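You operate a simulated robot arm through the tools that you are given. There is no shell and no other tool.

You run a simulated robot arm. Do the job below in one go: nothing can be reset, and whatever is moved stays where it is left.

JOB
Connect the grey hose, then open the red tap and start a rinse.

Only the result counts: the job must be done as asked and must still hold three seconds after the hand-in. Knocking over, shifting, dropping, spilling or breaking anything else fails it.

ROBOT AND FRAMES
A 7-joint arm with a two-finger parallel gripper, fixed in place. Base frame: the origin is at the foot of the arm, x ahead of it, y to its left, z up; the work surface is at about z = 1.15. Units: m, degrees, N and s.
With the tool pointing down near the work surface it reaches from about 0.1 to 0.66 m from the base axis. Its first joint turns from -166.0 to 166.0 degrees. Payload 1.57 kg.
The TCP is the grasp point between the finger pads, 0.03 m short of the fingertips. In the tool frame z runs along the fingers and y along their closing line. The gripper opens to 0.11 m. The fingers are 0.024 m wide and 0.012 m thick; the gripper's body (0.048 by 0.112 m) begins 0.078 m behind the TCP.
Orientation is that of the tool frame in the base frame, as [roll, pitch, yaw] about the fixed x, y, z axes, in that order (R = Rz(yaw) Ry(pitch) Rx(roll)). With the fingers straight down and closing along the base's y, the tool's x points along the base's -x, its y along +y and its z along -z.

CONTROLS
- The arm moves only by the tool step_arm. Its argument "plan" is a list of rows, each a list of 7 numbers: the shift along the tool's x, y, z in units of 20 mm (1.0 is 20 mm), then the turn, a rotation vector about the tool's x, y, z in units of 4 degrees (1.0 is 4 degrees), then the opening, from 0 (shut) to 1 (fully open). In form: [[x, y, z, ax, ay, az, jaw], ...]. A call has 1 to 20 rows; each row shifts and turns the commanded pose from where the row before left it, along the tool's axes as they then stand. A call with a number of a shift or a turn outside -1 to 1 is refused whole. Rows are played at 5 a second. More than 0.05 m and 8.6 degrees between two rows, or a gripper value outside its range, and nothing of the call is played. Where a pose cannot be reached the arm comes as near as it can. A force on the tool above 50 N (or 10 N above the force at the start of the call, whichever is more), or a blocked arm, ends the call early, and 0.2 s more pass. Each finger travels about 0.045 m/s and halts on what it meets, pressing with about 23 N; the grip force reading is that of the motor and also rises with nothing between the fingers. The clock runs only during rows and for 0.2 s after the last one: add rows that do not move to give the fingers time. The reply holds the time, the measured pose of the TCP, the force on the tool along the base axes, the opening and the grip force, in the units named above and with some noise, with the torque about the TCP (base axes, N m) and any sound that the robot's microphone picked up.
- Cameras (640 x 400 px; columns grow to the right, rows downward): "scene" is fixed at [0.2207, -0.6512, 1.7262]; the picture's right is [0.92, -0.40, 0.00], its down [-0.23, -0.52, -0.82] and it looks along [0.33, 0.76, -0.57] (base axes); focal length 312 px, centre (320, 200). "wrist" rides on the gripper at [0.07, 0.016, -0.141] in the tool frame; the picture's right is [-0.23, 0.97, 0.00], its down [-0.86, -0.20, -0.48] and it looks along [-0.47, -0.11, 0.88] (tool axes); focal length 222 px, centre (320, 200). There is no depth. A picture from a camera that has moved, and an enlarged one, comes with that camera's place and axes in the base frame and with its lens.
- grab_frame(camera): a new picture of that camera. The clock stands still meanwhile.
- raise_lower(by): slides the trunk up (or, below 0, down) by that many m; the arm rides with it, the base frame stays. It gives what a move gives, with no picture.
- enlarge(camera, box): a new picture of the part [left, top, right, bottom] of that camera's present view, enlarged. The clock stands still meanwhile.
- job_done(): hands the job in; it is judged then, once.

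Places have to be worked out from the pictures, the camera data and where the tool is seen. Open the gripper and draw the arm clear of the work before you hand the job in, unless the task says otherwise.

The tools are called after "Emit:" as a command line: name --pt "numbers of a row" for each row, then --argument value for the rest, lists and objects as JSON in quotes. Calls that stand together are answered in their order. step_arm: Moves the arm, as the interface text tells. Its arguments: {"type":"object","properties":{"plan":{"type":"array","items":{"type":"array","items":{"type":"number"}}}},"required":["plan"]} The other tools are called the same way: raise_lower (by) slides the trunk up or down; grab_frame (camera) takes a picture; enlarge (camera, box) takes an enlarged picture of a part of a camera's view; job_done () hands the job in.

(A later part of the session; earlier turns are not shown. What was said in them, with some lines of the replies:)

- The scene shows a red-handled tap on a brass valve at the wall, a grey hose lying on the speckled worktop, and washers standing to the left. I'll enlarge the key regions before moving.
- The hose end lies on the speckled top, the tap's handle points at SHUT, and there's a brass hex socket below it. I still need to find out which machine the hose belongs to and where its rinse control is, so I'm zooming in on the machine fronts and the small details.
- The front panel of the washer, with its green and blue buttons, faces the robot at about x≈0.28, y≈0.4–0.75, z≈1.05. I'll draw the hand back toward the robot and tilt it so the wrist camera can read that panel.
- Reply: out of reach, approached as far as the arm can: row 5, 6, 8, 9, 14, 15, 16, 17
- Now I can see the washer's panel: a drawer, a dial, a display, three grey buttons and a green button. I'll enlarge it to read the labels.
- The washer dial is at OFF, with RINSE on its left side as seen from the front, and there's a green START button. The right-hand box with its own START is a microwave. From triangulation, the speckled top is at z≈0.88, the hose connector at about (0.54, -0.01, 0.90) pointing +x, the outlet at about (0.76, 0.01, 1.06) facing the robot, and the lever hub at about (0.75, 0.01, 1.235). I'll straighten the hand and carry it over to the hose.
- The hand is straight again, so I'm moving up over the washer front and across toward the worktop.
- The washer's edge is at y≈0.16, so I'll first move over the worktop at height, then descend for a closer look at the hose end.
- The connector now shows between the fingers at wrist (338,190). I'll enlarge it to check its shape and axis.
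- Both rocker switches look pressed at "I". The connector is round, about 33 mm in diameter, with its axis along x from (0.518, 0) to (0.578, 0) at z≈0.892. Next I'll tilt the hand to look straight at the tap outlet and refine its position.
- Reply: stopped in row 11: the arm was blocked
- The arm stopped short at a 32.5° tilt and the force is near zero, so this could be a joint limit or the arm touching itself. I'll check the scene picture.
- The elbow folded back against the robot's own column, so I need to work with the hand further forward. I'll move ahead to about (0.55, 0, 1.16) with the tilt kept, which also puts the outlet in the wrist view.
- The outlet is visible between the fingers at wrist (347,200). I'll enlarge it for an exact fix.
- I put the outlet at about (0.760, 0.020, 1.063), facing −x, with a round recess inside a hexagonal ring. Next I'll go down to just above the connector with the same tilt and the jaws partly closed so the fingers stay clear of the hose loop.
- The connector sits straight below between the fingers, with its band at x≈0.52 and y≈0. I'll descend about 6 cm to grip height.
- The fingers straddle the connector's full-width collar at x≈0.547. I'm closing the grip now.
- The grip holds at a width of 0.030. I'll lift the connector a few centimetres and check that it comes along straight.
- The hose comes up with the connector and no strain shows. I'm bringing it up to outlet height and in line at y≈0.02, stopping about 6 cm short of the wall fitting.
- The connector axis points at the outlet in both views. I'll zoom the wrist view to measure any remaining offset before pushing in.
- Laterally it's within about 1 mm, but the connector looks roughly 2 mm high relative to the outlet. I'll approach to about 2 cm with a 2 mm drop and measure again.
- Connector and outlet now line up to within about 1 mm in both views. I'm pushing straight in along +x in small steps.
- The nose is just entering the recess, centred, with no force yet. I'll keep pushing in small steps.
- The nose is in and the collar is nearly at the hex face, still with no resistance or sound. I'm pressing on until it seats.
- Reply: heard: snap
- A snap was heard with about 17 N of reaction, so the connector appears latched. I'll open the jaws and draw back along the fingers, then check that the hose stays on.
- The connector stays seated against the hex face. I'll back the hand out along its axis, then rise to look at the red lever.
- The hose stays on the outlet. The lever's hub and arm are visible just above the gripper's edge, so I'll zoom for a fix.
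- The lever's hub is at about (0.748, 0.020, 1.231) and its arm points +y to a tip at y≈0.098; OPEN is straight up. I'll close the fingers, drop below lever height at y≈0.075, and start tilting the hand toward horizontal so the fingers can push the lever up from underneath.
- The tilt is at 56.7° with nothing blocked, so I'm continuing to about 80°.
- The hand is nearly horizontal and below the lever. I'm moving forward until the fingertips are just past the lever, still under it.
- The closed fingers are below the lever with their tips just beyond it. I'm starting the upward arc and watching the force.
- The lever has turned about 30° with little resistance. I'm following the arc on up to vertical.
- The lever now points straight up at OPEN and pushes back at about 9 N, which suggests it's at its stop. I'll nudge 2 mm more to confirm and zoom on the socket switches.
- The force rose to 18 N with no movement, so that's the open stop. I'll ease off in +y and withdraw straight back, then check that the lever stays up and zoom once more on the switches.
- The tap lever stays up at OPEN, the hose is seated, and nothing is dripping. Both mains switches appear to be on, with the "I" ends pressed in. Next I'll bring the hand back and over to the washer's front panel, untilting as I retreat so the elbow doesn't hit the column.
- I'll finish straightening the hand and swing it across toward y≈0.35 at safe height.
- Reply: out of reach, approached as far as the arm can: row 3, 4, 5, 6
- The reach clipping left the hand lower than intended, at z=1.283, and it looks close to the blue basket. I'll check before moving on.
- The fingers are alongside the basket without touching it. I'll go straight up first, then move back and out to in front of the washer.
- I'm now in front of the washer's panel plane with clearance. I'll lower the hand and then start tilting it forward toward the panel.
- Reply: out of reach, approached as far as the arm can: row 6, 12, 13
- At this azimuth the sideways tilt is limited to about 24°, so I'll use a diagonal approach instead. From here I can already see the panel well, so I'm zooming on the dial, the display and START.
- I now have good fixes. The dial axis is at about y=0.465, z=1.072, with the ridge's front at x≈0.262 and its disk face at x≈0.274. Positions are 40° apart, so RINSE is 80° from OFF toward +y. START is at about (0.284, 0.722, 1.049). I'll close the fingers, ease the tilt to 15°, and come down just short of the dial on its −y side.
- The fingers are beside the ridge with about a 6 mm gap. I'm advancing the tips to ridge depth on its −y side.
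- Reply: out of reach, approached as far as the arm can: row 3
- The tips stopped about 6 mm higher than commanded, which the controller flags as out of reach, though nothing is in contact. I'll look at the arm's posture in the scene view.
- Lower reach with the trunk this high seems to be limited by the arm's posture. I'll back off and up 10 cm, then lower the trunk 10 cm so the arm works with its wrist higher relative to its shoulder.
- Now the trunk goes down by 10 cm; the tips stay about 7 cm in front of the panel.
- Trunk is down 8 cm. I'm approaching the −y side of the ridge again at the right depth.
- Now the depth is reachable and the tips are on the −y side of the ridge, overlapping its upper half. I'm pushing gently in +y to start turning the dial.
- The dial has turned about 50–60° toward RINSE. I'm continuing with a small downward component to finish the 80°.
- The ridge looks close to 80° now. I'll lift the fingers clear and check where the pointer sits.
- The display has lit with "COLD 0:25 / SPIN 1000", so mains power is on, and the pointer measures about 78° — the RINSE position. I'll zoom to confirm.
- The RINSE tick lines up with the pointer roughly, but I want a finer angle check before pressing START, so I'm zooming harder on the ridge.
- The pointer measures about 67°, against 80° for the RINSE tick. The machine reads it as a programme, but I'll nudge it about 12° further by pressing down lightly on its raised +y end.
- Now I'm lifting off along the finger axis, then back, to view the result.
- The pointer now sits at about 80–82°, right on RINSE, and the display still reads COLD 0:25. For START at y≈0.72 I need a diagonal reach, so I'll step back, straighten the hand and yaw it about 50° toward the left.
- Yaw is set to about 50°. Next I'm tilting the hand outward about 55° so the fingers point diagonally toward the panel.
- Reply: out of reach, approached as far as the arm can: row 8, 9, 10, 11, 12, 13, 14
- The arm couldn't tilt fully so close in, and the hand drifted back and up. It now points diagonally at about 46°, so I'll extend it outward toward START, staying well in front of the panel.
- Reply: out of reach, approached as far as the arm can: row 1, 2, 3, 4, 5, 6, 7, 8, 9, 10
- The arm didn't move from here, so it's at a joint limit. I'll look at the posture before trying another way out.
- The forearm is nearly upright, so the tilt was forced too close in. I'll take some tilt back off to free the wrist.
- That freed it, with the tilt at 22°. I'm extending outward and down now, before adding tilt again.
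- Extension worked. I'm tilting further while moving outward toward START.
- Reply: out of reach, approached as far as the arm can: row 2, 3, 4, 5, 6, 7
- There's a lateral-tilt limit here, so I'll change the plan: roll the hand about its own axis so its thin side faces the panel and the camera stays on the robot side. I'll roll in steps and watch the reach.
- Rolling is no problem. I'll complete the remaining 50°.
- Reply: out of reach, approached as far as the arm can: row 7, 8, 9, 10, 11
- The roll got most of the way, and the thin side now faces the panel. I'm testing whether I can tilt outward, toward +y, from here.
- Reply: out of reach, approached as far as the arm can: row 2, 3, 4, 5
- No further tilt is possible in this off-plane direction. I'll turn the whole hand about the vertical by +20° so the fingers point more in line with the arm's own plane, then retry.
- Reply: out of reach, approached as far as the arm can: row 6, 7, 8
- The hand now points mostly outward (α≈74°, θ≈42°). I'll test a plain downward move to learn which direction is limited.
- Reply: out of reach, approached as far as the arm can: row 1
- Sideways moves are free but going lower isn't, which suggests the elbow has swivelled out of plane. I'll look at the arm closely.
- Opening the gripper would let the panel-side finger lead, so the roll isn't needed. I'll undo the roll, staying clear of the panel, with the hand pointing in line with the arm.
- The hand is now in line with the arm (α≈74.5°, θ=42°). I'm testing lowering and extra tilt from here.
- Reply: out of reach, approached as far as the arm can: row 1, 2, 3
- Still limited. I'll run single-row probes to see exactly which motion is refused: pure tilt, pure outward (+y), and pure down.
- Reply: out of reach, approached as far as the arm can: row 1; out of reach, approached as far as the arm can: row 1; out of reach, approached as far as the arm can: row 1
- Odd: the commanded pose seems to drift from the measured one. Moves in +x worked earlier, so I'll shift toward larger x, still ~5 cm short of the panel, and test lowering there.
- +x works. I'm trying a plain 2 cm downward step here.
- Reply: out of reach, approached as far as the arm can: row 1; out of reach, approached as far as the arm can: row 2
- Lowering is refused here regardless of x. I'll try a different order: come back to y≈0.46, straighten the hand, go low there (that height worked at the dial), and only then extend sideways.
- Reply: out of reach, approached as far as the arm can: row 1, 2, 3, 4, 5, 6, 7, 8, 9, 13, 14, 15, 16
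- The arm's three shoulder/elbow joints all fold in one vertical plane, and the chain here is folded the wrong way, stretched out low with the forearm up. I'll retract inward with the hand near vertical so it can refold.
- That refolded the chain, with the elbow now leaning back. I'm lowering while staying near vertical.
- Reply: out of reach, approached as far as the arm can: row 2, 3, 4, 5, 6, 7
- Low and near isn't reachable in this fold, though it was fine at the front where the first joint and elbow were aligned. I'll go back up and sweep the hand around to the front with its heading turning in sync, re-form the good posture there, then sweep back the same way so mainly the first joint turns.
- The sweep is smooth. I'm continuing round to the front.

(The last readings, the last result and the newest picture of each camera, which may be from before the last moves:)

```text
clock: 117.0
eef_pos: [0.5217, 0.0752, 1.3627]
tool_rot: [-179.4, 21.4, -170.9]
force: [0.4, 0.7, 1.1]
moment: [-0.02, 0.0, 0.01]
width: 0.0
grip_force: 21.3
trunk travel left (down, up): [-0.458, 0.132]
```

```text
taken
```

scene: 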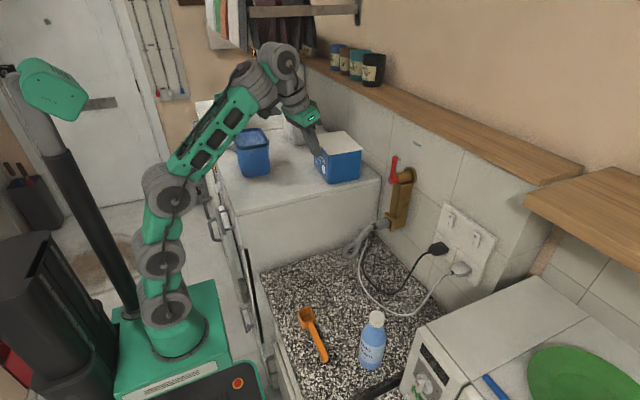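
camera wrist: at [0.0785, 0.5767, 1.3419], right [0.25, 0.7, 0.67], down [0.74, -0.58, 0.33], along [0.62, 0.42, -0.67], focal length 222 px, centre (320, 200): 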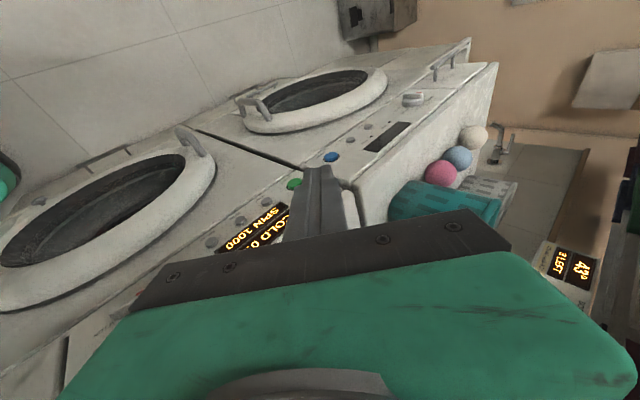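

At the front now with a clean in-plane posture. I'll test lowering here over the worktop side, where it's clear.

Emit:
step_arm --pt "0 -1 0 0.2 0 0.53 0" --pt "0 -1 0 0.2 0 0.53 0" --pt "0 -1 0 0.2 0 0.53 0" --pt "0.365 0 0.931 0 0 0 0" --pt "0.365 0 0.931 0 0 0 0" --pt "0.365 0 0.931 0 0 0 0" --pt "0.365 0 0.931 0 0 0 0" --pt "0.365 0 0.931 0 0 0 0" --pt "0.365 0 0.931 0 0 0 0" --pt "0.365 0 0.931 0 0 0 0" --pt "0.365 0 0.931 0 0 0 0" --pt "0.365 0 0.931 0 0 0 0"

Emit:
grab_frame --camera "scene"

```text
clock: 119.6
eef_pos: [0.5277, 0.016, 1.1844]
tool_rot: [-179.4, 21.6, -177.8]
force: [-0.4, -0.7, -0.4]
moment: [0.01, 0.02, -0.01]
width: 0.0
grip_force: 21.3
trunk travel left (down, up): [-0.458, 0.132]
```

```text
taken
```

scene: 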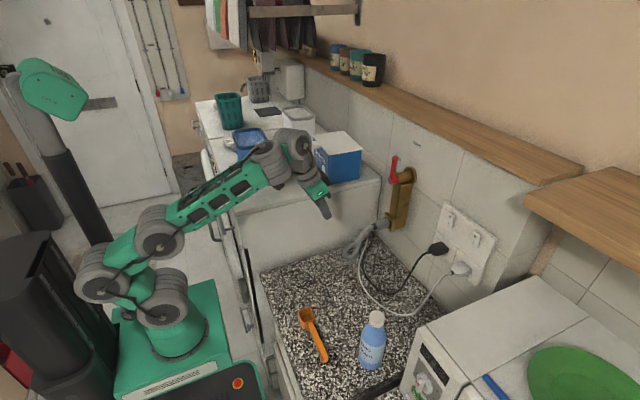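

Lowering works fine at the front, so the in-plane posture is good. I'll raise again and sweep back to the washer side with the heading in sync, so this posture carries over.

Emit:
step_arm --pt "-0.365 0 -0.931 0 0 0 0" --pt "-0.365 0 -0.931 0 0 0 0" --pt "-0.365 0 -0.931 0 0 0 0" --pt "-0.365 0 -0.931 0 0 0 0" --pt "-0.365 0 -0.931 0 0 0 0" --pt "-0.365 0 -0.931 0 0 0 0" --pt "-0.365 0 -0.931 0 0 0 0" --pt "-0.365 0 -0.931 0 0 0 0" --pt "-0.365 0 -0.931 0 0 0 0" --pt "0 1 0 -0.199 0 -0.502 0" --pt "0 1 0 -0.199 0 -0.502 0" --pt "0 1 0 -0.199 0 -0.502 0" --pt "0 1 0 -0.199 0 -0.502 0" --pt "0 1 0 -0.199 0 -0.502 0" --pt "0 1 0 -0.199 0 -0.502 0" --pt "0 1 0 -0.199 0 -0.502 0" --pt "0 1 0 -0.199 0 -0.502 0" --pt "0 1 0 -0.199 0 -0.502 0" --pt "0 1 0 -0.199 0 -0.502 0" --pt "0 1 0 -0.199 0 -0.502 0"

Emit:
step_arm --pt "0 1 0 -0.199 0 -0.502 0" --pt "0 1 0 -0.199 0 -0.502 0" --pt "0 1 0 -0.199 0 -0.502 0" --pt "0 1 0 -0.199 0 -0.502 0" --pt "0 1 0 -0.199 0 -0.502 0" --pt "0 1 0 -0.199 0 -0.502 0" --pt "0 1 0 -0.199 0 -0.502 0" --pt "0 1 0 -0.199 0 -0.502 0" --pt "0 1 0 -0.199 0 -0.502 0" --pt "0 1 0 -0.199 0 -0.502 0" --pt "0 1 0 -0.199 0 -0.502 0" --pt "0 1 0 -0.199 0 -0.502 0" --pt "0 1 0 -0.199 0 -0.502 0" --pt "0 1 0 -0.199 0 -0.502 0" --pt "0 1 0 -0.199 0 -0.502 0" --pt "0 1 0 -0.199 0 -0.502 0" --pt "0 1 0 -0.199 0 -0.502 0" --pt "0 1 0 -0.199 0 -0.502 0" --pt "0 1 0 -0.199 0 -0.502 0" --pt "0 1 0 -0.199 0 -0.502 0"

```text
clock: 123.8
eef_pos: [0.4804, 0.2304, 1.3599]
tool_rot: [-179.6, 21.3, -154.0]
force: [-1.1, -0.3, 0.1]
moment: [-0.01, 0.0, 0.02]
width: 0.0
grip_force: 21.7
trunk travel left (down, up): [-0.458, 0.132]
```

```text
clock: 128.0
eef_pos: [0.196, 0.4992, 1.3594]
tool_rot: [-179.9, 21.1, -110.8]
force: [0.1, -0.3, 0.2]
moment: [-0.02, -0.01, -0.02]
width: 0.0
grip_force: 20.7
trunk travel left (down, up): [-0.458, 0.132]
```

Sweep done with no reach warnings. A few more degrees to clear the washer's front edge, then I'm lowering.

Emit:
step_arm --pt "0 1 0 -0.199 0 -0.502 0" --pt "0 1 0 -0.199 0 -0.502 0" --pt "0 1 0 -0.199 0 -0.502 0" --pt "0.36 0 0.933 0 0 0 0" --pt "0.36 0 0.933 0 0 0 0" --pt "0.36 0 0.933 0 0 0 0" --pt "0.36 0 0.933 0 0 0 0" --pt "0.36 0 0.933 0 0 0 0" --pt "0.36 0 0.933 0 0 0 0" --pt "0.36 0 0.933 0 0 0 0" --pt "0.36 0 0.933 0 0 0 0"

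Emit:
grab_frame --camera "scene"

Emit:
grab_frame --camera "wrist"

```text
clock: 130.4
eef_pos: [0.1387, 0.5196, 1.2005]
tool_rot: [179.9, 21.1, -104.3]
force: [-0.3, 1.1, -0.7]
moment: [-0.05, 0.0, 0.0]
width: 0.0002
grip_force: 20.5
trunk travel left (down, up): [-0.458, 0.132]
```

```text
taken
```

scene: 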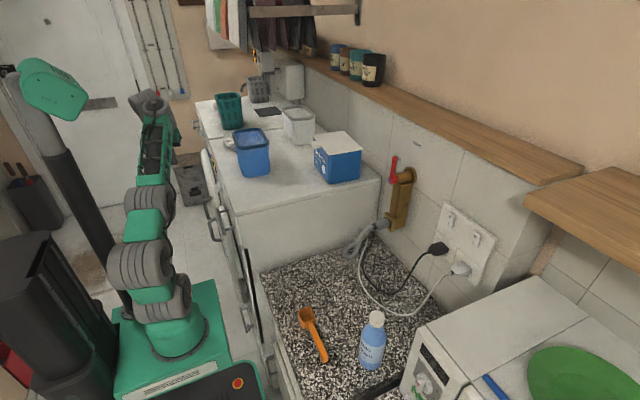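

```text
taken
camera wrist: at [0.0942, 0.4117, 1.3075], right [-0.89, 0.45, 0.08], down [0.35, 0.56, 0.75], along [0.29, 0.7, -0.65], focal length 222 px, centre (320, 200)
```

wrist: 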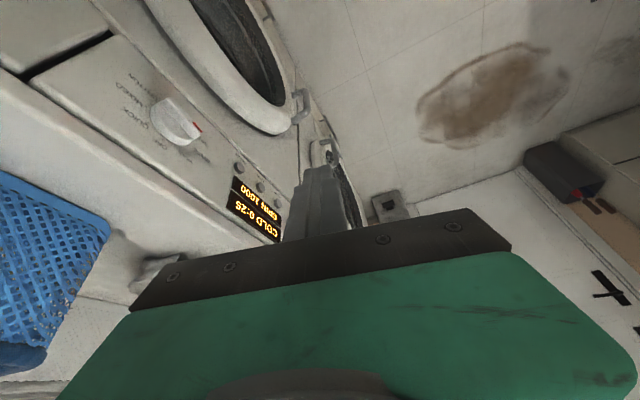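

It lowers freely now. I'm tilting outward, in line with the arm.

Emit:
step_arm --pt "0 0 0.2 0 -1 0 0" --pt "0 0 0.2 0 -1 0 0" --pt "0 0 0.2 0 -1 0 0" --pt "0 0 0.2 0 -1 0 0" --pt "0 0 0.2 0 -1 0 0" --pt "0 0 0.2 0 -1 0 0" --pt "0 0 0.2 0 -1 0 0"

```text
clock: 132.0
eef_pos: [0.1624, 0.562, 1.3671]
tool_rot: [179.9, 48.2, -104.5]
force: [-0.7, -0.3, 1.3]
moment: [-0.01, 0.01, 0.05]
width: 0.0001
grip_force: 21.9
out of reach, approached as far as the arm can: row 2, 3, 4, 5, 6, 7
trunk travel left (down, up): [-0.458, 0.132]
```

Tilting that high up is what's limited; at the front it worked lower down. I'll take the tilt back off and descend further first.

Emit:
step_arm --pt "0 0 0 0 1 0 0" --pt "0 0 0 0 1 0 0" --pt "0 0 0 0 1 0 0" --pt "0 0 0 0 1 0 0" --pt "0 0 0 0 1 0 0" --pt "0 0 0 0 1 0 0" --pt "0 0 0 0 0.8 0 0" --pt "0.36 0 0.933 0 0 0 0" --pt "0.36 0 0.933 0 0 0 0" --pt "0.36 0 0.933 0 0 0 0" --pt "0.36 0 0.933 0 0 0 0" --pt "0.36 0 0.933 0 0 0 0" --pt "0.36 0 0.933 0 0 0 0" --pt "0.36 0 0.933 0 0 0 0" --pt "0.36 0 0.933 0 0 0 0"

```text
clock: 135.2
eef_pos: [0.1555, 0.5396, 1.1789]
tool_rot: [179.9, 22.0, -104.5]
force: [0.2, -0.1, 1.0]
moment: [0.0, 0.01, 0.01]
width: 0.0
grip_force: 21.2
out of reach, approached as far as the arm can: row 5, 6, 7
trunk travel left (down, up): [-0.458, 0.132]
```

Descending is fine again, so I'm extending outward and down to about y≈0.62, z≈1.10 with little tilt.

Emit:
step_arm --pt "-0.368 0.086 0.868 0 0 0 0" --pt "-0.368 0.086 0.868 0 0 0 0" --pt "-0.368 0.086 0.868 0 0 0 0" --pt "-0.368 0.086 0.868 0 0 0 0" --pt "-0.368 0.086 0.868 0 0 0 0" --pt "-0.368 0.086 0.868 0 0 0 0"

Emit:
grab_frame --camera "wrist"

```text
clock: 136.6
eef_pos: [0.1671, 0.6262, 1.1057]
tool_rot: [179.8, 21.8, -104.4]
force: [0.5, 0.2, 0.5]
moment: [0.0, -0.01, 0.02]
width: 0.0
grip_force: 21.2
out of reach, approached as far as the arm can: row 4, 5
trunk travel left (down, up): [-0.458, 0.132]
```

```text
taken
camera wrist: at [0.1223, 0.5175, 1.2129], right [-0.89, 0.45, 0.09], down [0.35, 0.55, 0.76], along [0.29, 0.71, -0.64], focal length 222 px, centre (320, 200)
```

wrist: 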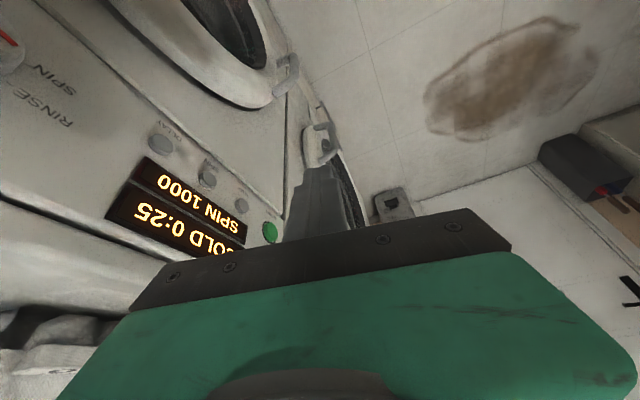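

I'm now at (0.167, 0.626, 1.106) with START in view. I'll try adding tilt while extending toward it.

Emit:
step_arm --pt "-0.3 0 0.5 0 -1 0 0" --pt "-0.3 0 0.5 0 -1 0 0" --pt "-0.3 0 0.5 0 -1 0 0"

```text
clock: 137.4
eef_pos: [0.1769, 0.6639, 1.1203]
tool_rot: [179.7, 32.0, -104.3]
force: [-0.1, -0.4, -0.7]
moment: [0.04, 0.02, 0.0]
width: 0.0
grip_force: 21.5
out of reach, approached as far as the arm can: row 1, 2, 3
trunk travel left (down, up): [-0.458, 0.132]
```

There's still a height limit tied to tilt, but I can gain height by lowering the trunk instead. I'll first extend outward at this height.

Emit:
step_arm --pt "-0.68 0.1 0.424 0 0 0 0" --pt "-0.68 0.1 0.424 0 0 0 0" --pt "-0.68 0.1 0.424 0 0 0 0" --pt "-0.68 0.1 0.424 0 0 0 0"

Emit:
grab_frame --camera "wrist"

```text
clock: 138.4
eef_pos: [0.185, 0.6896, 1.1442]
tool_rot: [179.7, 33.7, -104.4]
force: [-0.6, -0.3, 0.0]
moment: [-0.04, -0.04, 0.03]
width: 0.0002
grip_force: 21.4
out of reach, approached as far as the arm can: row 1, 2, 3, 4
trunk travel left (down, up): [-0.458, 0.132]
```

```text
taken
camera wrist: at [0.1357, 0.563, 1.2235], right [-0.9, 0.42, 0.13], down [0.31, 0.38, 0.87], along [0.32, 0.82, -0.47], focal length 222 px, centre (320, 200)
```

wrist: 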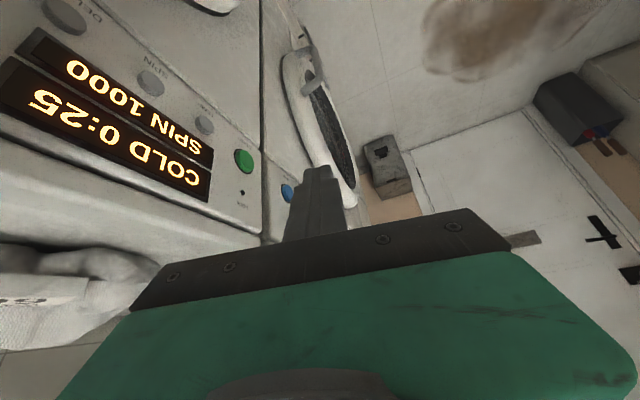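

START is clearly visible now, but extending raised the hand again. I'll check the posture once more before choosing the final approach.

Emit:
enlarge --camera "scene" --box '[90, 70, 250, 370]'

Emit:
enlarge --camera "scene" --box '[110, 70, 230, 170]'

```text
1.33 times, centred on (170, 220) of scene
camera zoom: at [0.2207, -0.6512, 1.7262], right [0.92, -0.4, 0.0], down [-0.23, -0.52, -0.82], along [0.33, 0.76, -0.57], focal length 417 px, centre (520, 173)
```

zoom: 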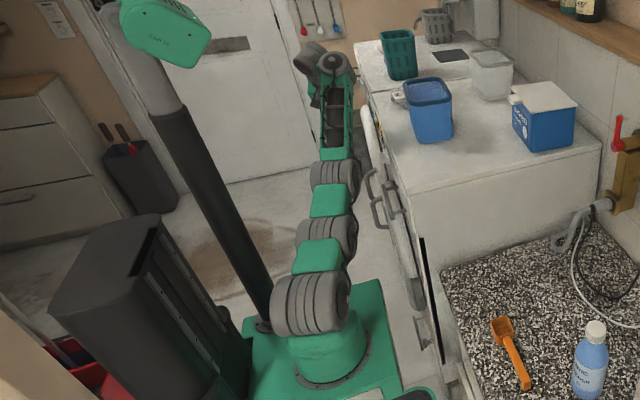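

```text
4.00 times, centred on (170, 120) of scene
camera zoom: at [0.2207, -0.6512, 1.7262], right [0.92, -0.4, 0.0], down [-0.23, -0.52, -0.82], along [0.33, 0.76, -0.57], focal length 1250 px, centre (920, 520)
```

zoom: 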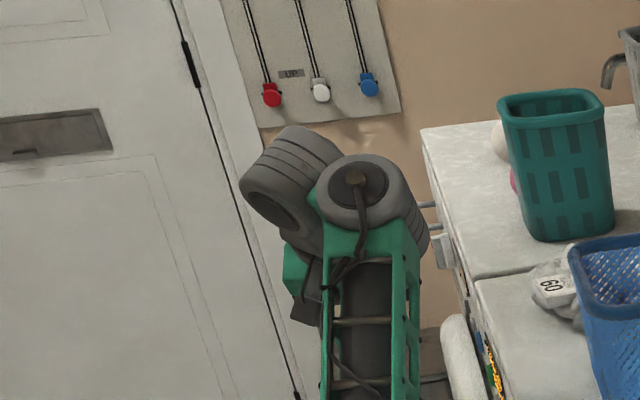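

The wrist is somewhat twisted here, but only the radial reach matters now since the trunk can set the height. I'll extend outward a bit more and see how far it goes.

Emit:
step_arm --pt "-0.69 0.1 0.44 0 0 0 0" --pt "-0.69 0.1 0.44 0 0 0 0" --pt "-0.69 0.1 0.44 0 0 0 0"

```text
clock: 139.2
eef_pos: [0.1866, 0.6967, 1.147]
tool_rot: [179.5, 33.6, -104.4]
force: [0.2, 0.5, 0.3]
moment: [0.01, -0.02, -0.03]
width: 0.0
grip_force: 20.6
out of reach, approached as far as the arm can: row 1, 2, 3
trunk travel left (down, up): [-0.458, 0.132]
```

Radial reach is capped at about 0.72 with this tilt; a smaller tilt with the arm lower relative to its shoulder reaches further. I'll reduce the tilt to ~20° while descending.

Emit:
step_arm --pt "0.38 0 0.75 0 0.85 0 0" --pt "0.38 0 0.75 0 0.85 0 0" --pt "0.38 0 0.75 0 0.85 0 0" --pt "0.38 0 0.75 0 0.85 0 0"

Emit:
grab_frame --camera "wrist"

```text
clock: 140.2
eef_pos: [0.1876, 0.6998, 1.0802]
tool_rot: [180.0, 20.3, -104.4]
force: [0.2, 0.2, -0.4]
moment: [-0.02, 0.02, 0.0]
width: 0.0
grip_force: 21.1
trunk travel left (down, up): [-0.458, 0.132]
```

```text
taken
camera wrist: at [0.1434, 0.5937, 1.1895], right [-0.89, 0.45, 0.08], down [0.35, 0.57, 0.74], along [0.29, 0.69, -0.66], focal length 222 px, centre (320, 200)
```

wrist: 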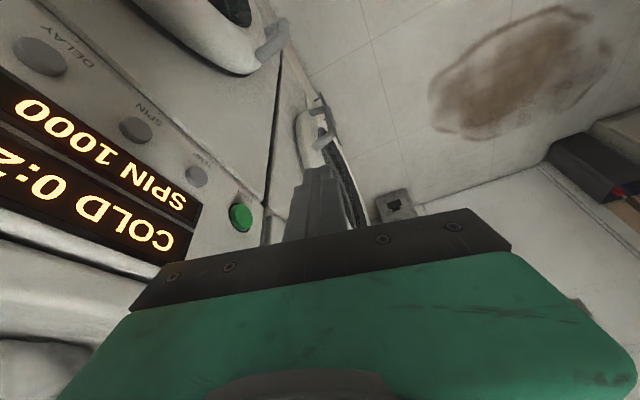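

That worked without any warning: (0.188, 0.700, 1.080) at 20° tilt. I'm extending a bit more toward START's y.

Emit:
step_arm --pt "-0.595 0.187 0.487 0 0 0 0" --pt "-0.595 0.187 0.487 0 0 0 0"

```text
clock: 140.8
eef_pos: [0.1843, 0.7048, 1.0763]
tool_rot: [179.9, 20.4, -104.4]
force: [-0.1, 0.3, 0.0]
moment: [0.0, 0.01, 0.05]
width: 0.0001
grip_force: 20.9
out of reach, approached as far as the arm can: row 1, 2
trunk travel left (down, up): [-0.458, 0.132]
```

Now I'm raising the trunk 8 cm so the arm can reach lower relative to its shoulder, which lengthens its radial reach.

Emit:
raise_lower --by 0.08

Emit:
step_arm --pt "0.347 0 0.938 0 0 0 0" --pt "0.347 0 0.938 0 0 0 0" --pt "0.2 0.06 0.938 0 0 0 0" --pt "0 0.1 0.938 0 0 0 0"

```text
clock: 141.9
eef_pos: [0.1854, 0.7054, 1.1567]
tool_rot: [179.8, 20.3, -104.4]
force: [-0.1, -0.3, -0.4]
moment: [-0.02, 0.0, -0.04]
width: 0.0
grip_force: 20.9
trunk travel left (down, up): [-0.538, 0.052]
```

```text
clock: 142.9
eef_pos: [0.1838, 0.7112, 1.0801]
tool_rot: [179.7, 20.2, -104.3]
force: [-0.5, -0.3, 0.1]
moment: [0.03, -0.01, -0.01]
width: 0.0
grip_force: 21.8
out of reach, approached as far as the arm can: row 4
trunk travel left (down, up): [-0.538, 0.052]
```

Reach is now r≈0.735. I'll turn the hand to face about 88° and open the jaws, so the panel-side finger becomes the pressing surface, leading the palm by about 11 mm.

Emit:
step_arm --pt "0 0 0 -0.266 0 -0.722 0.5" --pt "0 0 0 -0.266 0 -0.722 1" --pt "0 0 0 -0.266 0 -0.722 1" --pt "0 0 0 -0.266 0 -0.722 1" --pt "0 0 0 0 0 0 1" --pt "0 0 0 0 0 0 1"

Emit:
grab_frame --camera "wrist"

```text
clock: 144.3
eef_pos: [0.183, 0.7105, 1.082]
tool_rot: [179.9, 20.3, -92.0]
force: [0.2, 0.8, 0.3]
moment: [0.01, 0.03, -0.01]
width: 0.11
grip_force: 0.1
trunk travel left (down, up): [-0.538, 0.052]
```

```text
taken
camera wrist: at [0.1633, 0.5986, 1.1898], right [-0.97, 0.25, 0.08], down [0.22, 0.63, 0.75], along [0.13, 0.74, -0.66], focal length 222 px, centre (320, 200)
```

wrist: 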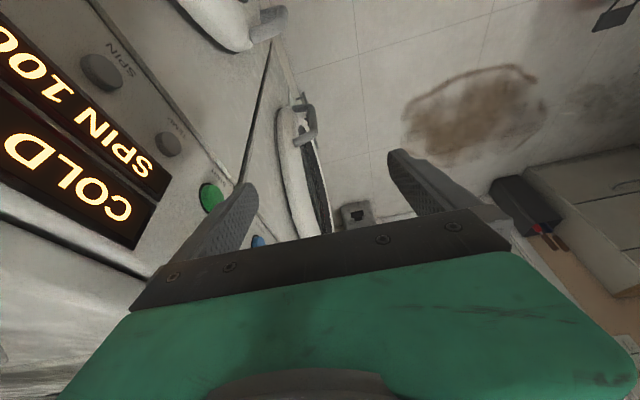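

The left finger in view is the panel-side one and START is just beside it. I'll zoom to fix the button's position relative to the fingertip.

Emit:
enlarge --camera "wrist" --box '[160, 150, 300, 250]'

```text
4.00 times, centred on (230, 200) of wrist
camera zoom: at [0.1633, 0.5986, 1.1898], right [-0.97, 0.25, 0.08], down [0.22, 0.63, 0.75], along [0.13, 0.74, -0.66], focal length 888 px, centre (680, 200)
```

zoom: 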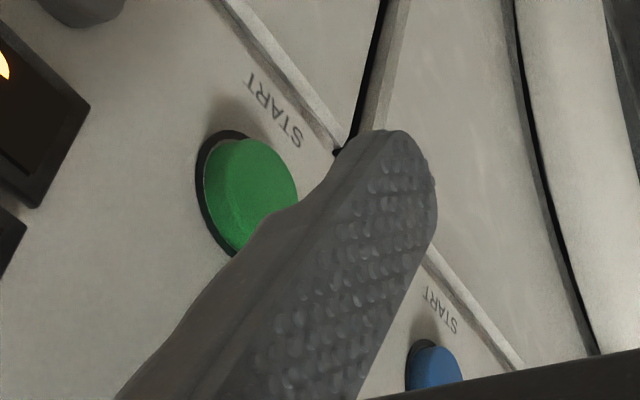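

START is confirmed at about (0.284, 0.722, 1.047). The fingertip needs to be about 12 mm lower and 33 mm closer, so I'll raise the trunk 5 cm for extra reach and then bring the hand down.

Emit:
raise_lower --by 0.05

Emit:
step_arm --pt "0.347 0 0.938 0 0 0 1" --pt "0.347 0 0.938 0 0 0 1" --pt "0.347 0 0.938 0 0 0 1" --pt "0 0 0 0 0 0 1"

```text
clock: 145.3
eef_pos: [0.1836, 0.7119, 1.1305]
tool_rot: [179.9, 20.4, -92.0]
force: [-0.1, -0.8, -1.1]
moment: [-0.03, 0.0, -0.01]
width: 0.1101
grip_force: 0.0
trunk travel left (down, up): [-0.588, 0.002]
```

```text
clock: 146.3
eef_pos: [0.1842, 0.7142, 1.07]
tool_rot: [179.9, 20.4, -92.1]
force: [-0.4, 0.4, 0.3]
moment: [-0.03, -0.04, 0.0]
width: 0.1101
grip_force: 0.0
trunk travel left (down, up): [-0.588, 0.002]
```

Position (0.184, 0.714, 1.070) is reached cleanly. I'm moving +x toward the button, stopping about 1 cm short to check.

Emit:
step_arm --pt "0 -0.6 0 0 0 0 1" --pt "0 -0.5 0 0 0 0 1" --pt "0 0 0 0 0 0 1"

Emit:
enlarge --camera "wrist" --box '[140, 130, 300, 250]'

Emit:
grab_frame --camera "wrist"

```text
clock: 147.1
eef_pos: [0.2065, 0.7114, 1.0687]
tool_rot: [179.9, 20.3, -92.1]
force: [-0.4, 0.1, 0.0]
moment: [0.01, 0.0, -0.05]
width: 0.1099
grip_force: 0.1
trunk travel left (down, up): [-0.588, 0.002]
```

```text
3.33 times, centred on (220, 190) of wrist
camera zoom: at [0.1859, 0.5982, 1.179], right [-0.97, 0.25, 0.08], down [0.22, 0.63, 0.75], along [0.13, 0.74, -0.66], focal length 740 px, centre (653, 233)
```

zoom: 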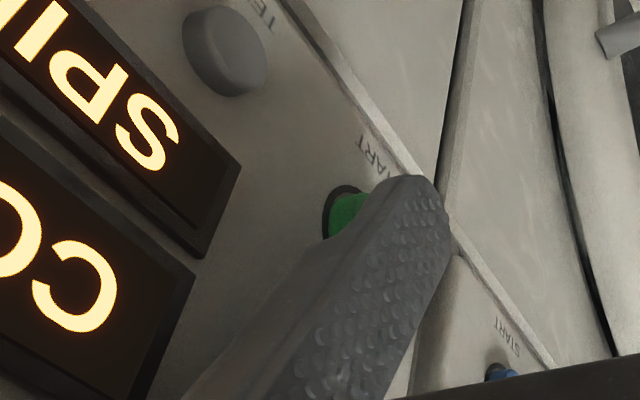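

```text
taken
camera wrist: at [0.1859, 0.5982, 1.179], right [-0.97, 0.25, 0.08], down [0.22, 0.63, 0.75], along [0.13, 0.74, -0.66], focal length 222 px, centre (320, 200)
```

wrist: 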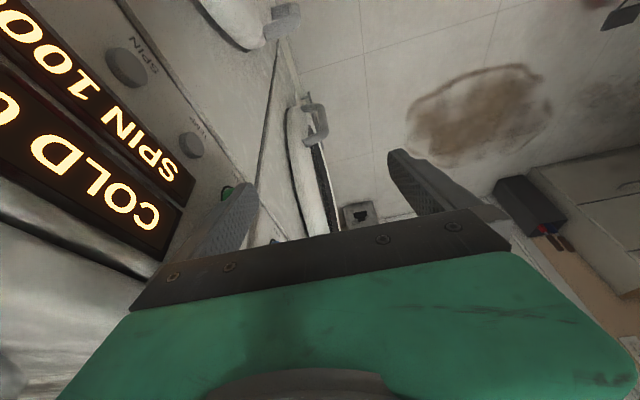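

The fingertip covers START and nothing else is near the panel. I'm pressing in 3 mm steps.

Emit:
step_arm --pt "0 -0.2 0 0 0 0 1" --pt "0 -0.2 0 0 0 0 1" --pt "0 -0.15 0 0 0 0 1"

Emit:
enlarge --camera "wrist" --box '[0, 50, 300, 250]'

```text
clock: 147.9
eef_pos: [0.2155, 0.7105, 1.0707]
tool_rot: [179.9, 20.3, -92.0]
force: [-3.3, 0.1, 0.1]
moment: [0.02, -0.03, 0.0]
width: 0.1076
grip_force: 0.1
trunk travel left (down, up): [-0.588, 0.002]
```

```text
2.00 times, centred on (150, 150) of wrist
camera zoom: at [0.195, 0.5977, 1.1795], right [-0.97, 0.25, 0.08], down [0.22, 0.63, 0.75], along [0.13, 0.74, -0.66], focal length 444 px, centre (660, 300)
```

zoom: 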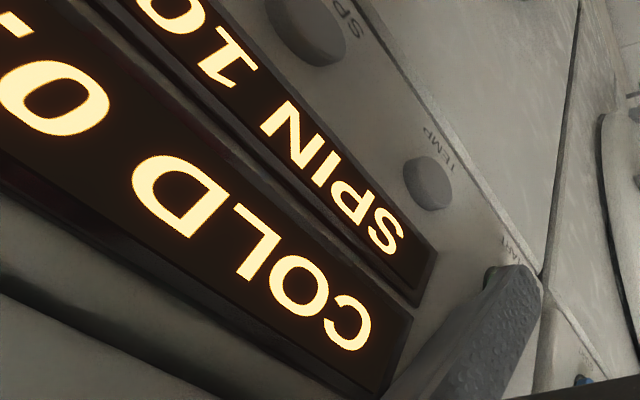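

Contact is made, with −3.3 N in x. I'm pressing further.

Emit:
step_arm --pt "0 -0.15 0 0 0 0 1" --pt "0 -0.15 0 0 0 0 1" --pt "0 0 0 0 0 0 1"

Emit:
enlarge --camera "wrist" --box '[0, 50, 300, 250]'

```text
clock: 148.7
eef_pos: [0.221, 0.71, 1.0706]
tool_rot: [179.9, 20.3, -92.0]
force: [-14.7, -1.0, -2.0]
moment: [0.13, -0.55, -0.55]
width: 0.097
grip_force: 0.1
trunk travel left (down, up): [-0.588, 0.002]
```

```text
2.00 times, centred on (150, 150) of wrist
camera zoom: at [0.2004, 0.5976, 1.1795], right [-0.97, 0.25, 0.08], down [0.22, 0.63, 0.75], along [0.13, 0.74, -0.66], focal length 444 px, centre (660, 300)
```

zoom: 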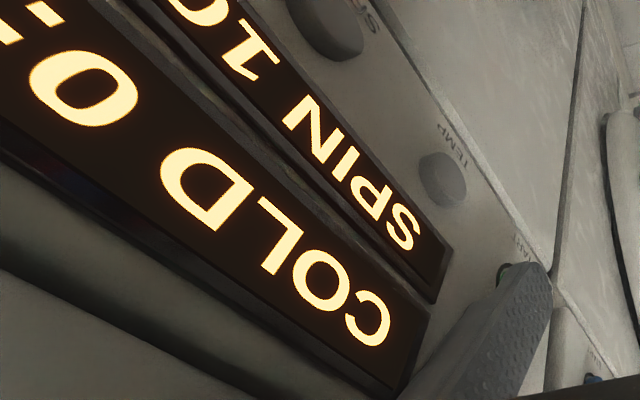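

The force reached about 15 N but the finger is yielding instead of the button moving, and the finger face is parallel to the panel so it may be bearing on the panel above START. I'll back off and tilt the fingertip about 8° toward the panel so the tip leads.

Emit:
step_arm --pt "0 0.7 0 0 0 0 1" --pt "0.05 0.3 0.1 1 0 0 1" --pt "0.05 0 0.1 1 0 0 1" --pt "0 0 0 0 0 0 1"

Emit:
enlarge --camera "wrist" --box '[120, 130, 300, 250]'

```text
clock: 149.7
eef_pos: [0.2073, 0.7104, 1.0707]
tool_rot: [180.0, 20.3, -92.1]
force: [0.1, 0.1, 0.3]
moment: [0.0, -0.02, 0.03]
width: 0.1099
grip_force: 0.1
out of reach, approached as far as the arm can: row 2, 3
trunk travel left (down, up): [-0.588, 0.002]
```

```text
3.33 times, centred on (210, 190) of wrist
camera zoom: at [0.188, 0.5977, 1.1805], right [-0.97, 0.25, 0.08], down [0.22, 0.63, 0.75], along [0.13, 0.74, -0.66], focal length 740 px, centre (687, 233)
```

zoom: 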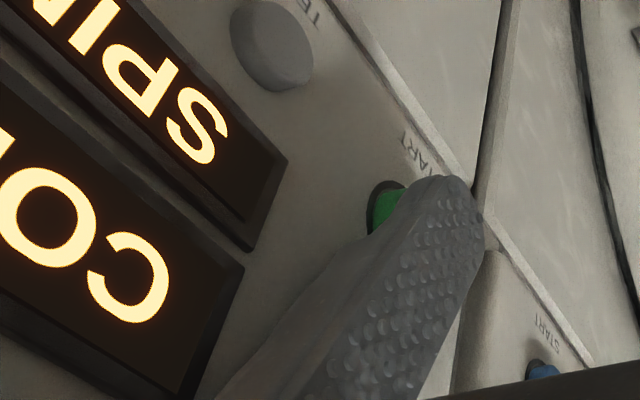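

The extra lean isn't reachable here. The finger has a thicker section starting about 17 mm above its tip, and last time only its edge could have met the button, so I'll lower the hand 2 cm so that section fully covers START, then press again.

Emit:
step_arm --pt "0.347 0 0.938 0 0 0 1" --pt "0 0 0 0 0 0 1"

Emit:
enlarge --camera "wrist" --box '[120, 130, 300, 250]'

```text
clock: 150.3
eef_pos: [0.2068, 0.7116, 1.0489]
tool_rot: [179.5, 19.9, -92.0]
force: [0.3, 0.3, -0.2]
moment: [-0.03, 0.0, 0.0]
width: 0.1102
grip_force: 0.2
trunk travel left (down, up): [-0.588, 0.002]
```

```text
3.33 times, centred on (210, 190) of wrist
camera zoom: at [0.1884, 0.5983, 1.1596], right [-0.97, 0.25, 0.08], down [0.23, 0.63, 0.74], along [0.13, 0.73, -0.67], focal length 740 px, centre (687, 233)
```

zoom: 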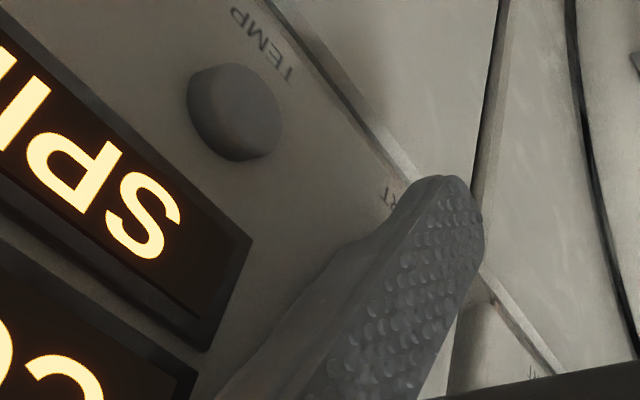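

The thicker part of the finger now covers START. I'm pressing in small steps.

Emit:
step_arm --pt "0 -0.15 0 0 0 0 1" --pt "0 -0.15 0 0 0 0 1" --pt "0 0 0 0 0 0 1"

Emit:
step_arm --pt "0 -0.15 0 0 0 0 1" --pt "0 -0.1 0 0 0 0 1" --pt "0 0 0 0 0 0 1"

```text
clock: 151.1
eef_pos: [0.2137, 0.71, 1.0486]
tool_rot: [179.7, 20.1, -92.1]
force: [-1.7, 0.5, -0.7]
moment: [-0.03, -0.04, 0.03]
width: 0.1091
grip_force: 0.0
trunk travel left (down, up): [-0.588, 0.002]
```

```text
clock: 151.9
eef_pos: [0.2178, 0.7105, 1.0484]
tool_rot: [179.8, 20.3, -92.1]
force: [-8.6, 0.4, 0.1]
moment: [0.07, -0.44, -0.25]
width: 0.102
grip_force: 0.0
trunk travel left (down, up): [-0.588, 0.002]
```

The torque reading puts the contact at about z≈1.10, y≈0.678 — the finger's base is bearing on the display's right edge, not on START. I'll back off and yaw the hand about 7° more so the whole finger shifts to +y, clear of the display.

Emit:
step_arm --pt "0 0.7 0 0 0 0 1" --pt "0 0 0 -0.302 0 -0.821 1" --pt "0 0 0 -0.302 0 -0.821 1" --pt "0 0 0 0 0 0 1"

Emit:
enlarge --camera "wrist" --box '[100, 130, 300, 250]'

```text
clock: 152.9
eef_pos: [0.2052, 0.7098, 1.0495]
tool_rot: [179.9, 20.3, -85.1]
force: [0.1, -0.3, 0.6]
moment: [0.01, 0.01, 0.0]
width: 0.11
grip_force: 0.1
trunk travel left (down, up): [-0.588, 0.002]
```

```text
3.20 times, centred on (200, 190) of wrist
camera zoom: at [0.1993, 0.5959, 1.158], right [-0.99, 0.13, 0.08], down [0.14, 0.65, 0.75], along [0.04, 0.75, -0.66], focal length 711 px, centre (704, 232)
```

zoom: 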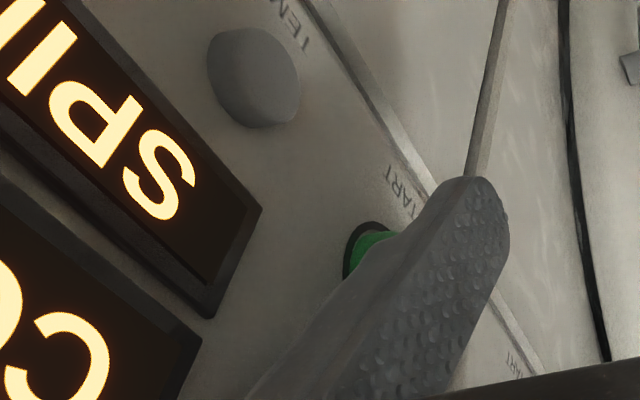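

The finger now sits further to +y, away from the display. I'll try a few more millimetres of +y, then press.

Emit:
step_arm --pt "-0.3 -0.03 0.11 0 0 0 1" --pt "0 -0.2 0 0 0 0 1" --pt "0 -0.2 0 0 0 0 1" --pt "0 0 0 0 0 0 1"

```text
clock: 153.9
eef_pos: [0.2108, 0.7173, 1.048]
tool_rot: [180.0, 20.5, -85.1]
force: [-2.3, -0.5, -0.1]
moment: [-0.01, -0.01, -0.03]
width: 0.1077
grip_force: 0.1
trunk travel left (down, up): [-0.588, 0.002]
heard: click
```

A click was heard, with the contact at the fingertip's height. I'll release the button and check the display.

Emit:
step_arm --pt "0 0.7 0 0 0 0 1" --pt "0 0.7 0 0 0 0 1" --pt "0 0.3 0 0 0 0 1"

Emit:
grab_frame --camera "wrist"

Emit:
grab_frame --camera "scene"

```text
clock: 154.7
eef_pos: [0.179, 0.7159, 1.0484]
tool_rot: [180.0, 20.3, -85.2]
force: [1.1, 0.5, -0.5]
moment: [-0.02, 0.02, 0.03]
width: 0.1099
grip_force: 0.1
trunk travel left (down, up): [-0.588, 0.002]
```

```text
taken
camera wrist: at [0.1729, 0.6009, 1.1579], right [-0.99, 0.13, 0.08], down [0.14, 0.65, 0.75], along [0.04, 0.75, -0.66], focal length 222 px, centre (320, 200)
```

wrist: 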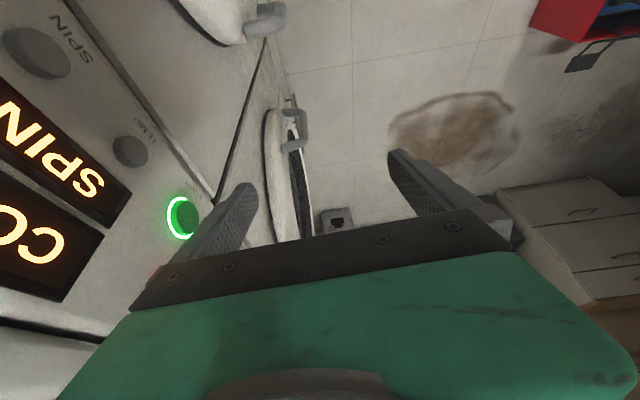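

```text
taken
```

scene: 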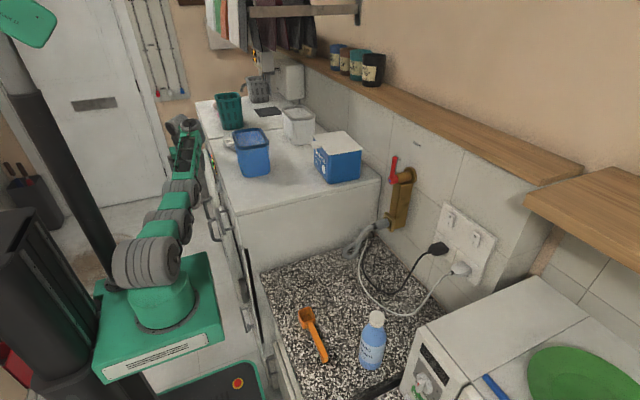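

The START ring is lit green and the lock light has come on, so the rinse has started. I'm drawing the hand back, away from the panel, and then I'll check everything.

Emit:
step_arm --pt "0.2 0.5 -0.3 0 0 0 1" --pt "0.527 0.322 -0.906 0 0 0 1" --pt "0.527 0.322 -0.906 0 0 0 1" --pt "0.527 0.322 -0.906 0 0 0 1" --pt "0.527 0.322 -0.906 0 0 0 1" --pt "0.527 0.322 -0.906 0 0 0 1" --pt "0.527 0.322 -0.906 0 0 0 1"

Emit:
grab_frame --camera "wrist"

Emit:
enlarge --camera "scene" --box '[335, 140, 435, 260]'

```text
clock: 156.3
eef_pos: [0.1474, 0.6666, 1.1402]
tool_rot: [179.9, 20.3, -85.0]
force: [-0.5, -0.2, -0.2]
moment: [0.01, 0.03, 0.0]
width: 0.1099
grip_force: 0.1
out of reach, approached as far as the arm can: row 4, 5, 6, 7
trunk travel left (down, up): [-0.588, 0.002]
```

```text
taken
camera wrist: at [0.141, 0.5515, 1.2496], right [-0.99, 0.13, 0.08], down [0.15, 0.65, 0.74], along [0.04, 0.75, -0.66], focal length 222 px, centre (320, 200)
```

wrist: 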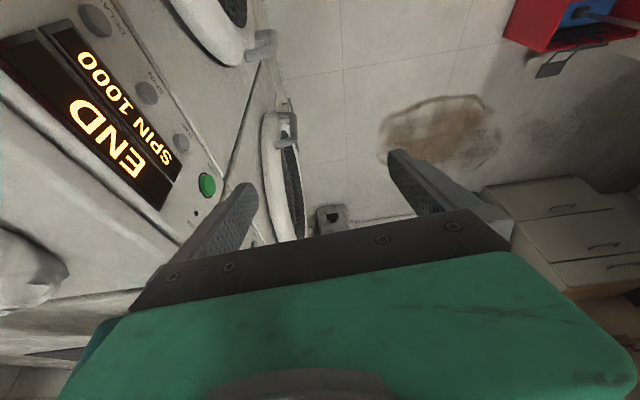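

```text
3.33 times, centred on (385, 200) of scene
camera zoom: at [0.2207, -0.6512, 1.7262], right [0.92, -0.4, 0.0], down [-0.23, -0.52, -0.82], along [0.33, 0.76, -0.57], focal length 1042 px, centre (103, 200)
```

zoom: 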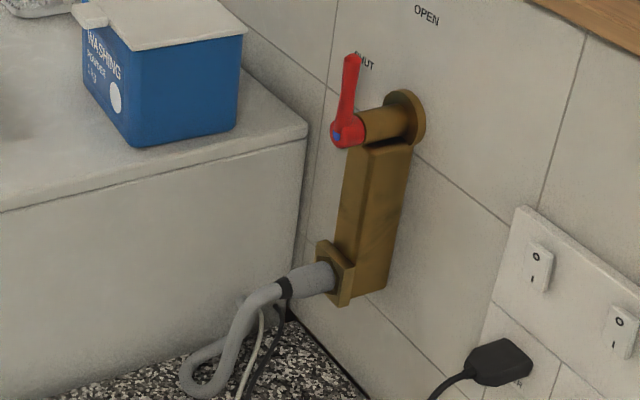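

The display now reads "END", so I'll zoom to be sure what the machine reports.

Emit:
enlarge --camera "wrist" --box '[0, 0, 260, 260]'

Emit:
grab_frame --camera "scene"

Emit:
enlarge --camera "scene" --box '[280, 210, 440, 350]'

```text
1.54 times, centred on (130, 130) of wrist
camera zoom: at [0.141, 0.5515, 1.2496], right [-0.99, 0.13, 0.08], down [0.15, 0.65, 0.74], along [0.04, 0.75, -0.66], focal length 342 px, centre (612, 308)
```

zoom: 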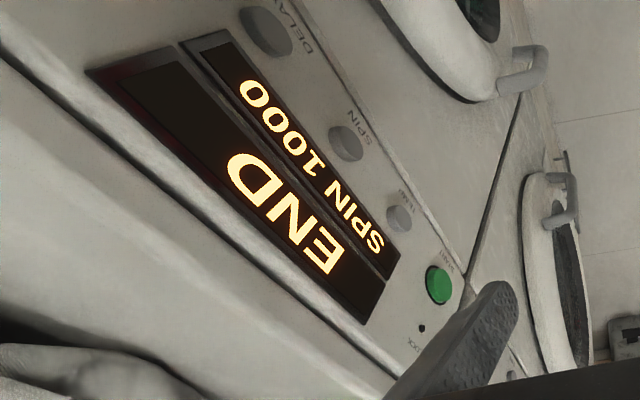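

```text
taken
```

scene: 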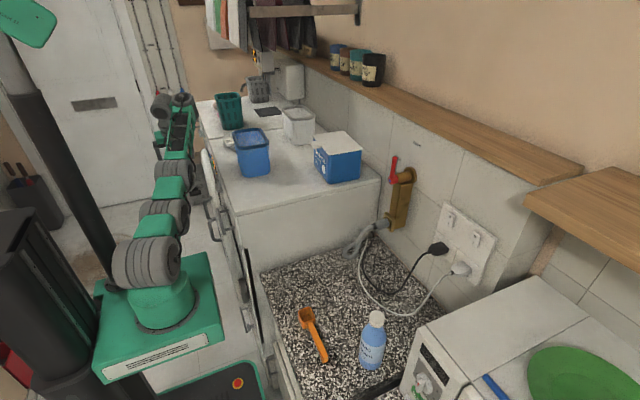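

```text
2.86 times, centred on (360, 280) of scene
camera zoom: at [0.2207, -0.6512, 1.7262], right [0.92, -0.4, 0.0], down [-0.23, -0.52, -0.82], along [0.33, 0.76, -0.57], focal length 893 px, centre (206, -29)
```

zoom: 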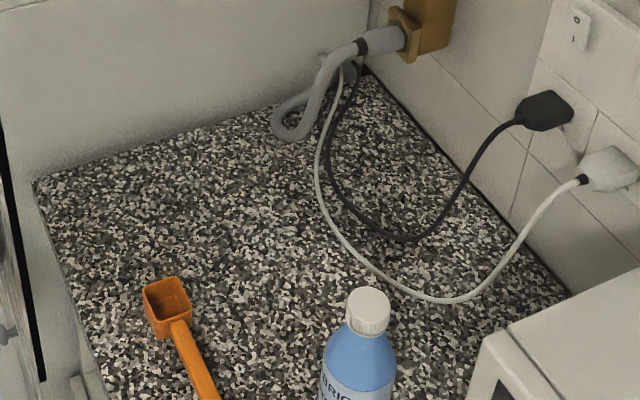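

The cycle ran and finished normally ("END", lock light off, no fault), the pointer is still on RINSE, the hose is seated and the tap is open, with nothing disturbed. I'll draw the open hand up and away from the machine.

Emit:
step_arm --pt "0.03 0.15 -0.925 0 0 0 1" --pt "0.03 0.15 -0.925 0 0 0 1" --pt "0.03 0.1 -0.925 0 0 0 1" --pt "0.03 0.1 -0.925 0 0 0 1" --pt "0.03 0.1 -0.925 0 0 0 1" --pt "0.03 0.1 -0.925 0 0 0 1" --pt "0.03 0.1 -0.925 0 0 0 1" --pt "0.1 0.1 -0.9 0 0 0 1"

Emit:
grab_frame --camera "wrist"

Emit:
grab_frame --camera "scene"

```text
clock: 158.1
eef_pos: [0.1349, 0.6153, 1.2781]
tool_rot: [179.8, 20.4, -85.0]
force: [-0.7, 0.2, 0.5]
moment: [0.01, 0.01, -0.01]
width: 0.1096
grip_force: 0.1
out of reach, approached as far as the arm can: row 1, 3
trunk travel left (down, up): [-0.588, 0.002]
```

```text
taken
camera wrist: at [0.1298, 0.4997, 1.3882], right [-0.99, 0.13, 0.08], down [0.14, 0.65, 0.75], along [0.04, 0.75, -0.66], focal length 222 px, centre (320, 200)
```

wrist: 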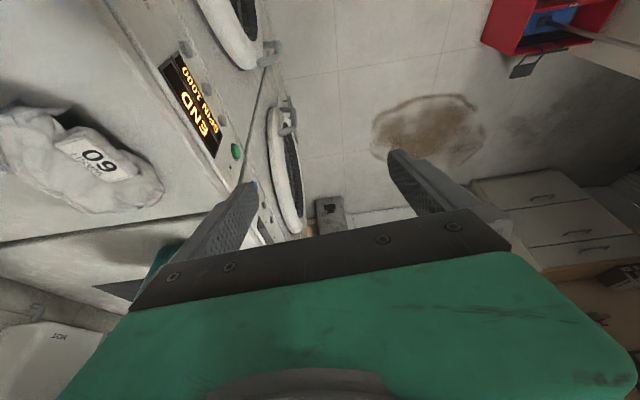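

```text
taken
```

scene: 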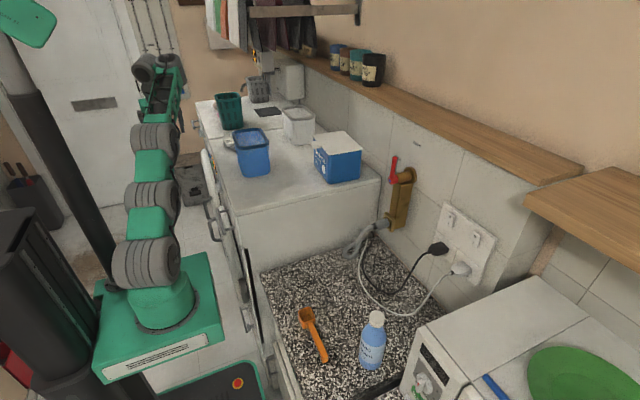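

The arm is clear with the gripper open. The hose is latched on the outlet, the red tap is at OPEN, and the rinse was started and ran through to "END". I'm handing in.

Emit:
job_done

```text
The job is handed in.
```

The grey hose is connected, the red tap is open, and a rinse was started. By the time I handed in, that rinse had already finished.

- **Hose:** I pushed it onto the brass outlet until it snapped. It stayed seated with the tap open, and I saw no drips.
- **Tap:** The red lever is turned from SHUT straight up to OPEN and stays there.
- **Rinse:** I set the dial to RINSE (COLD 0:25, SPIN 1000) and pressed START, which clicked. The START ring and lock light came on. About two seconds later the display showed "END" with no fault code, so the machine is not running now.

While trying to reach START I pressed on the edge of the washer's display twice, at up to about 15 N. I saw no damage, and the display kept working.

Nothing else looked moved in the pictures. The gripper is open and the arm is drawn clear of the machine.
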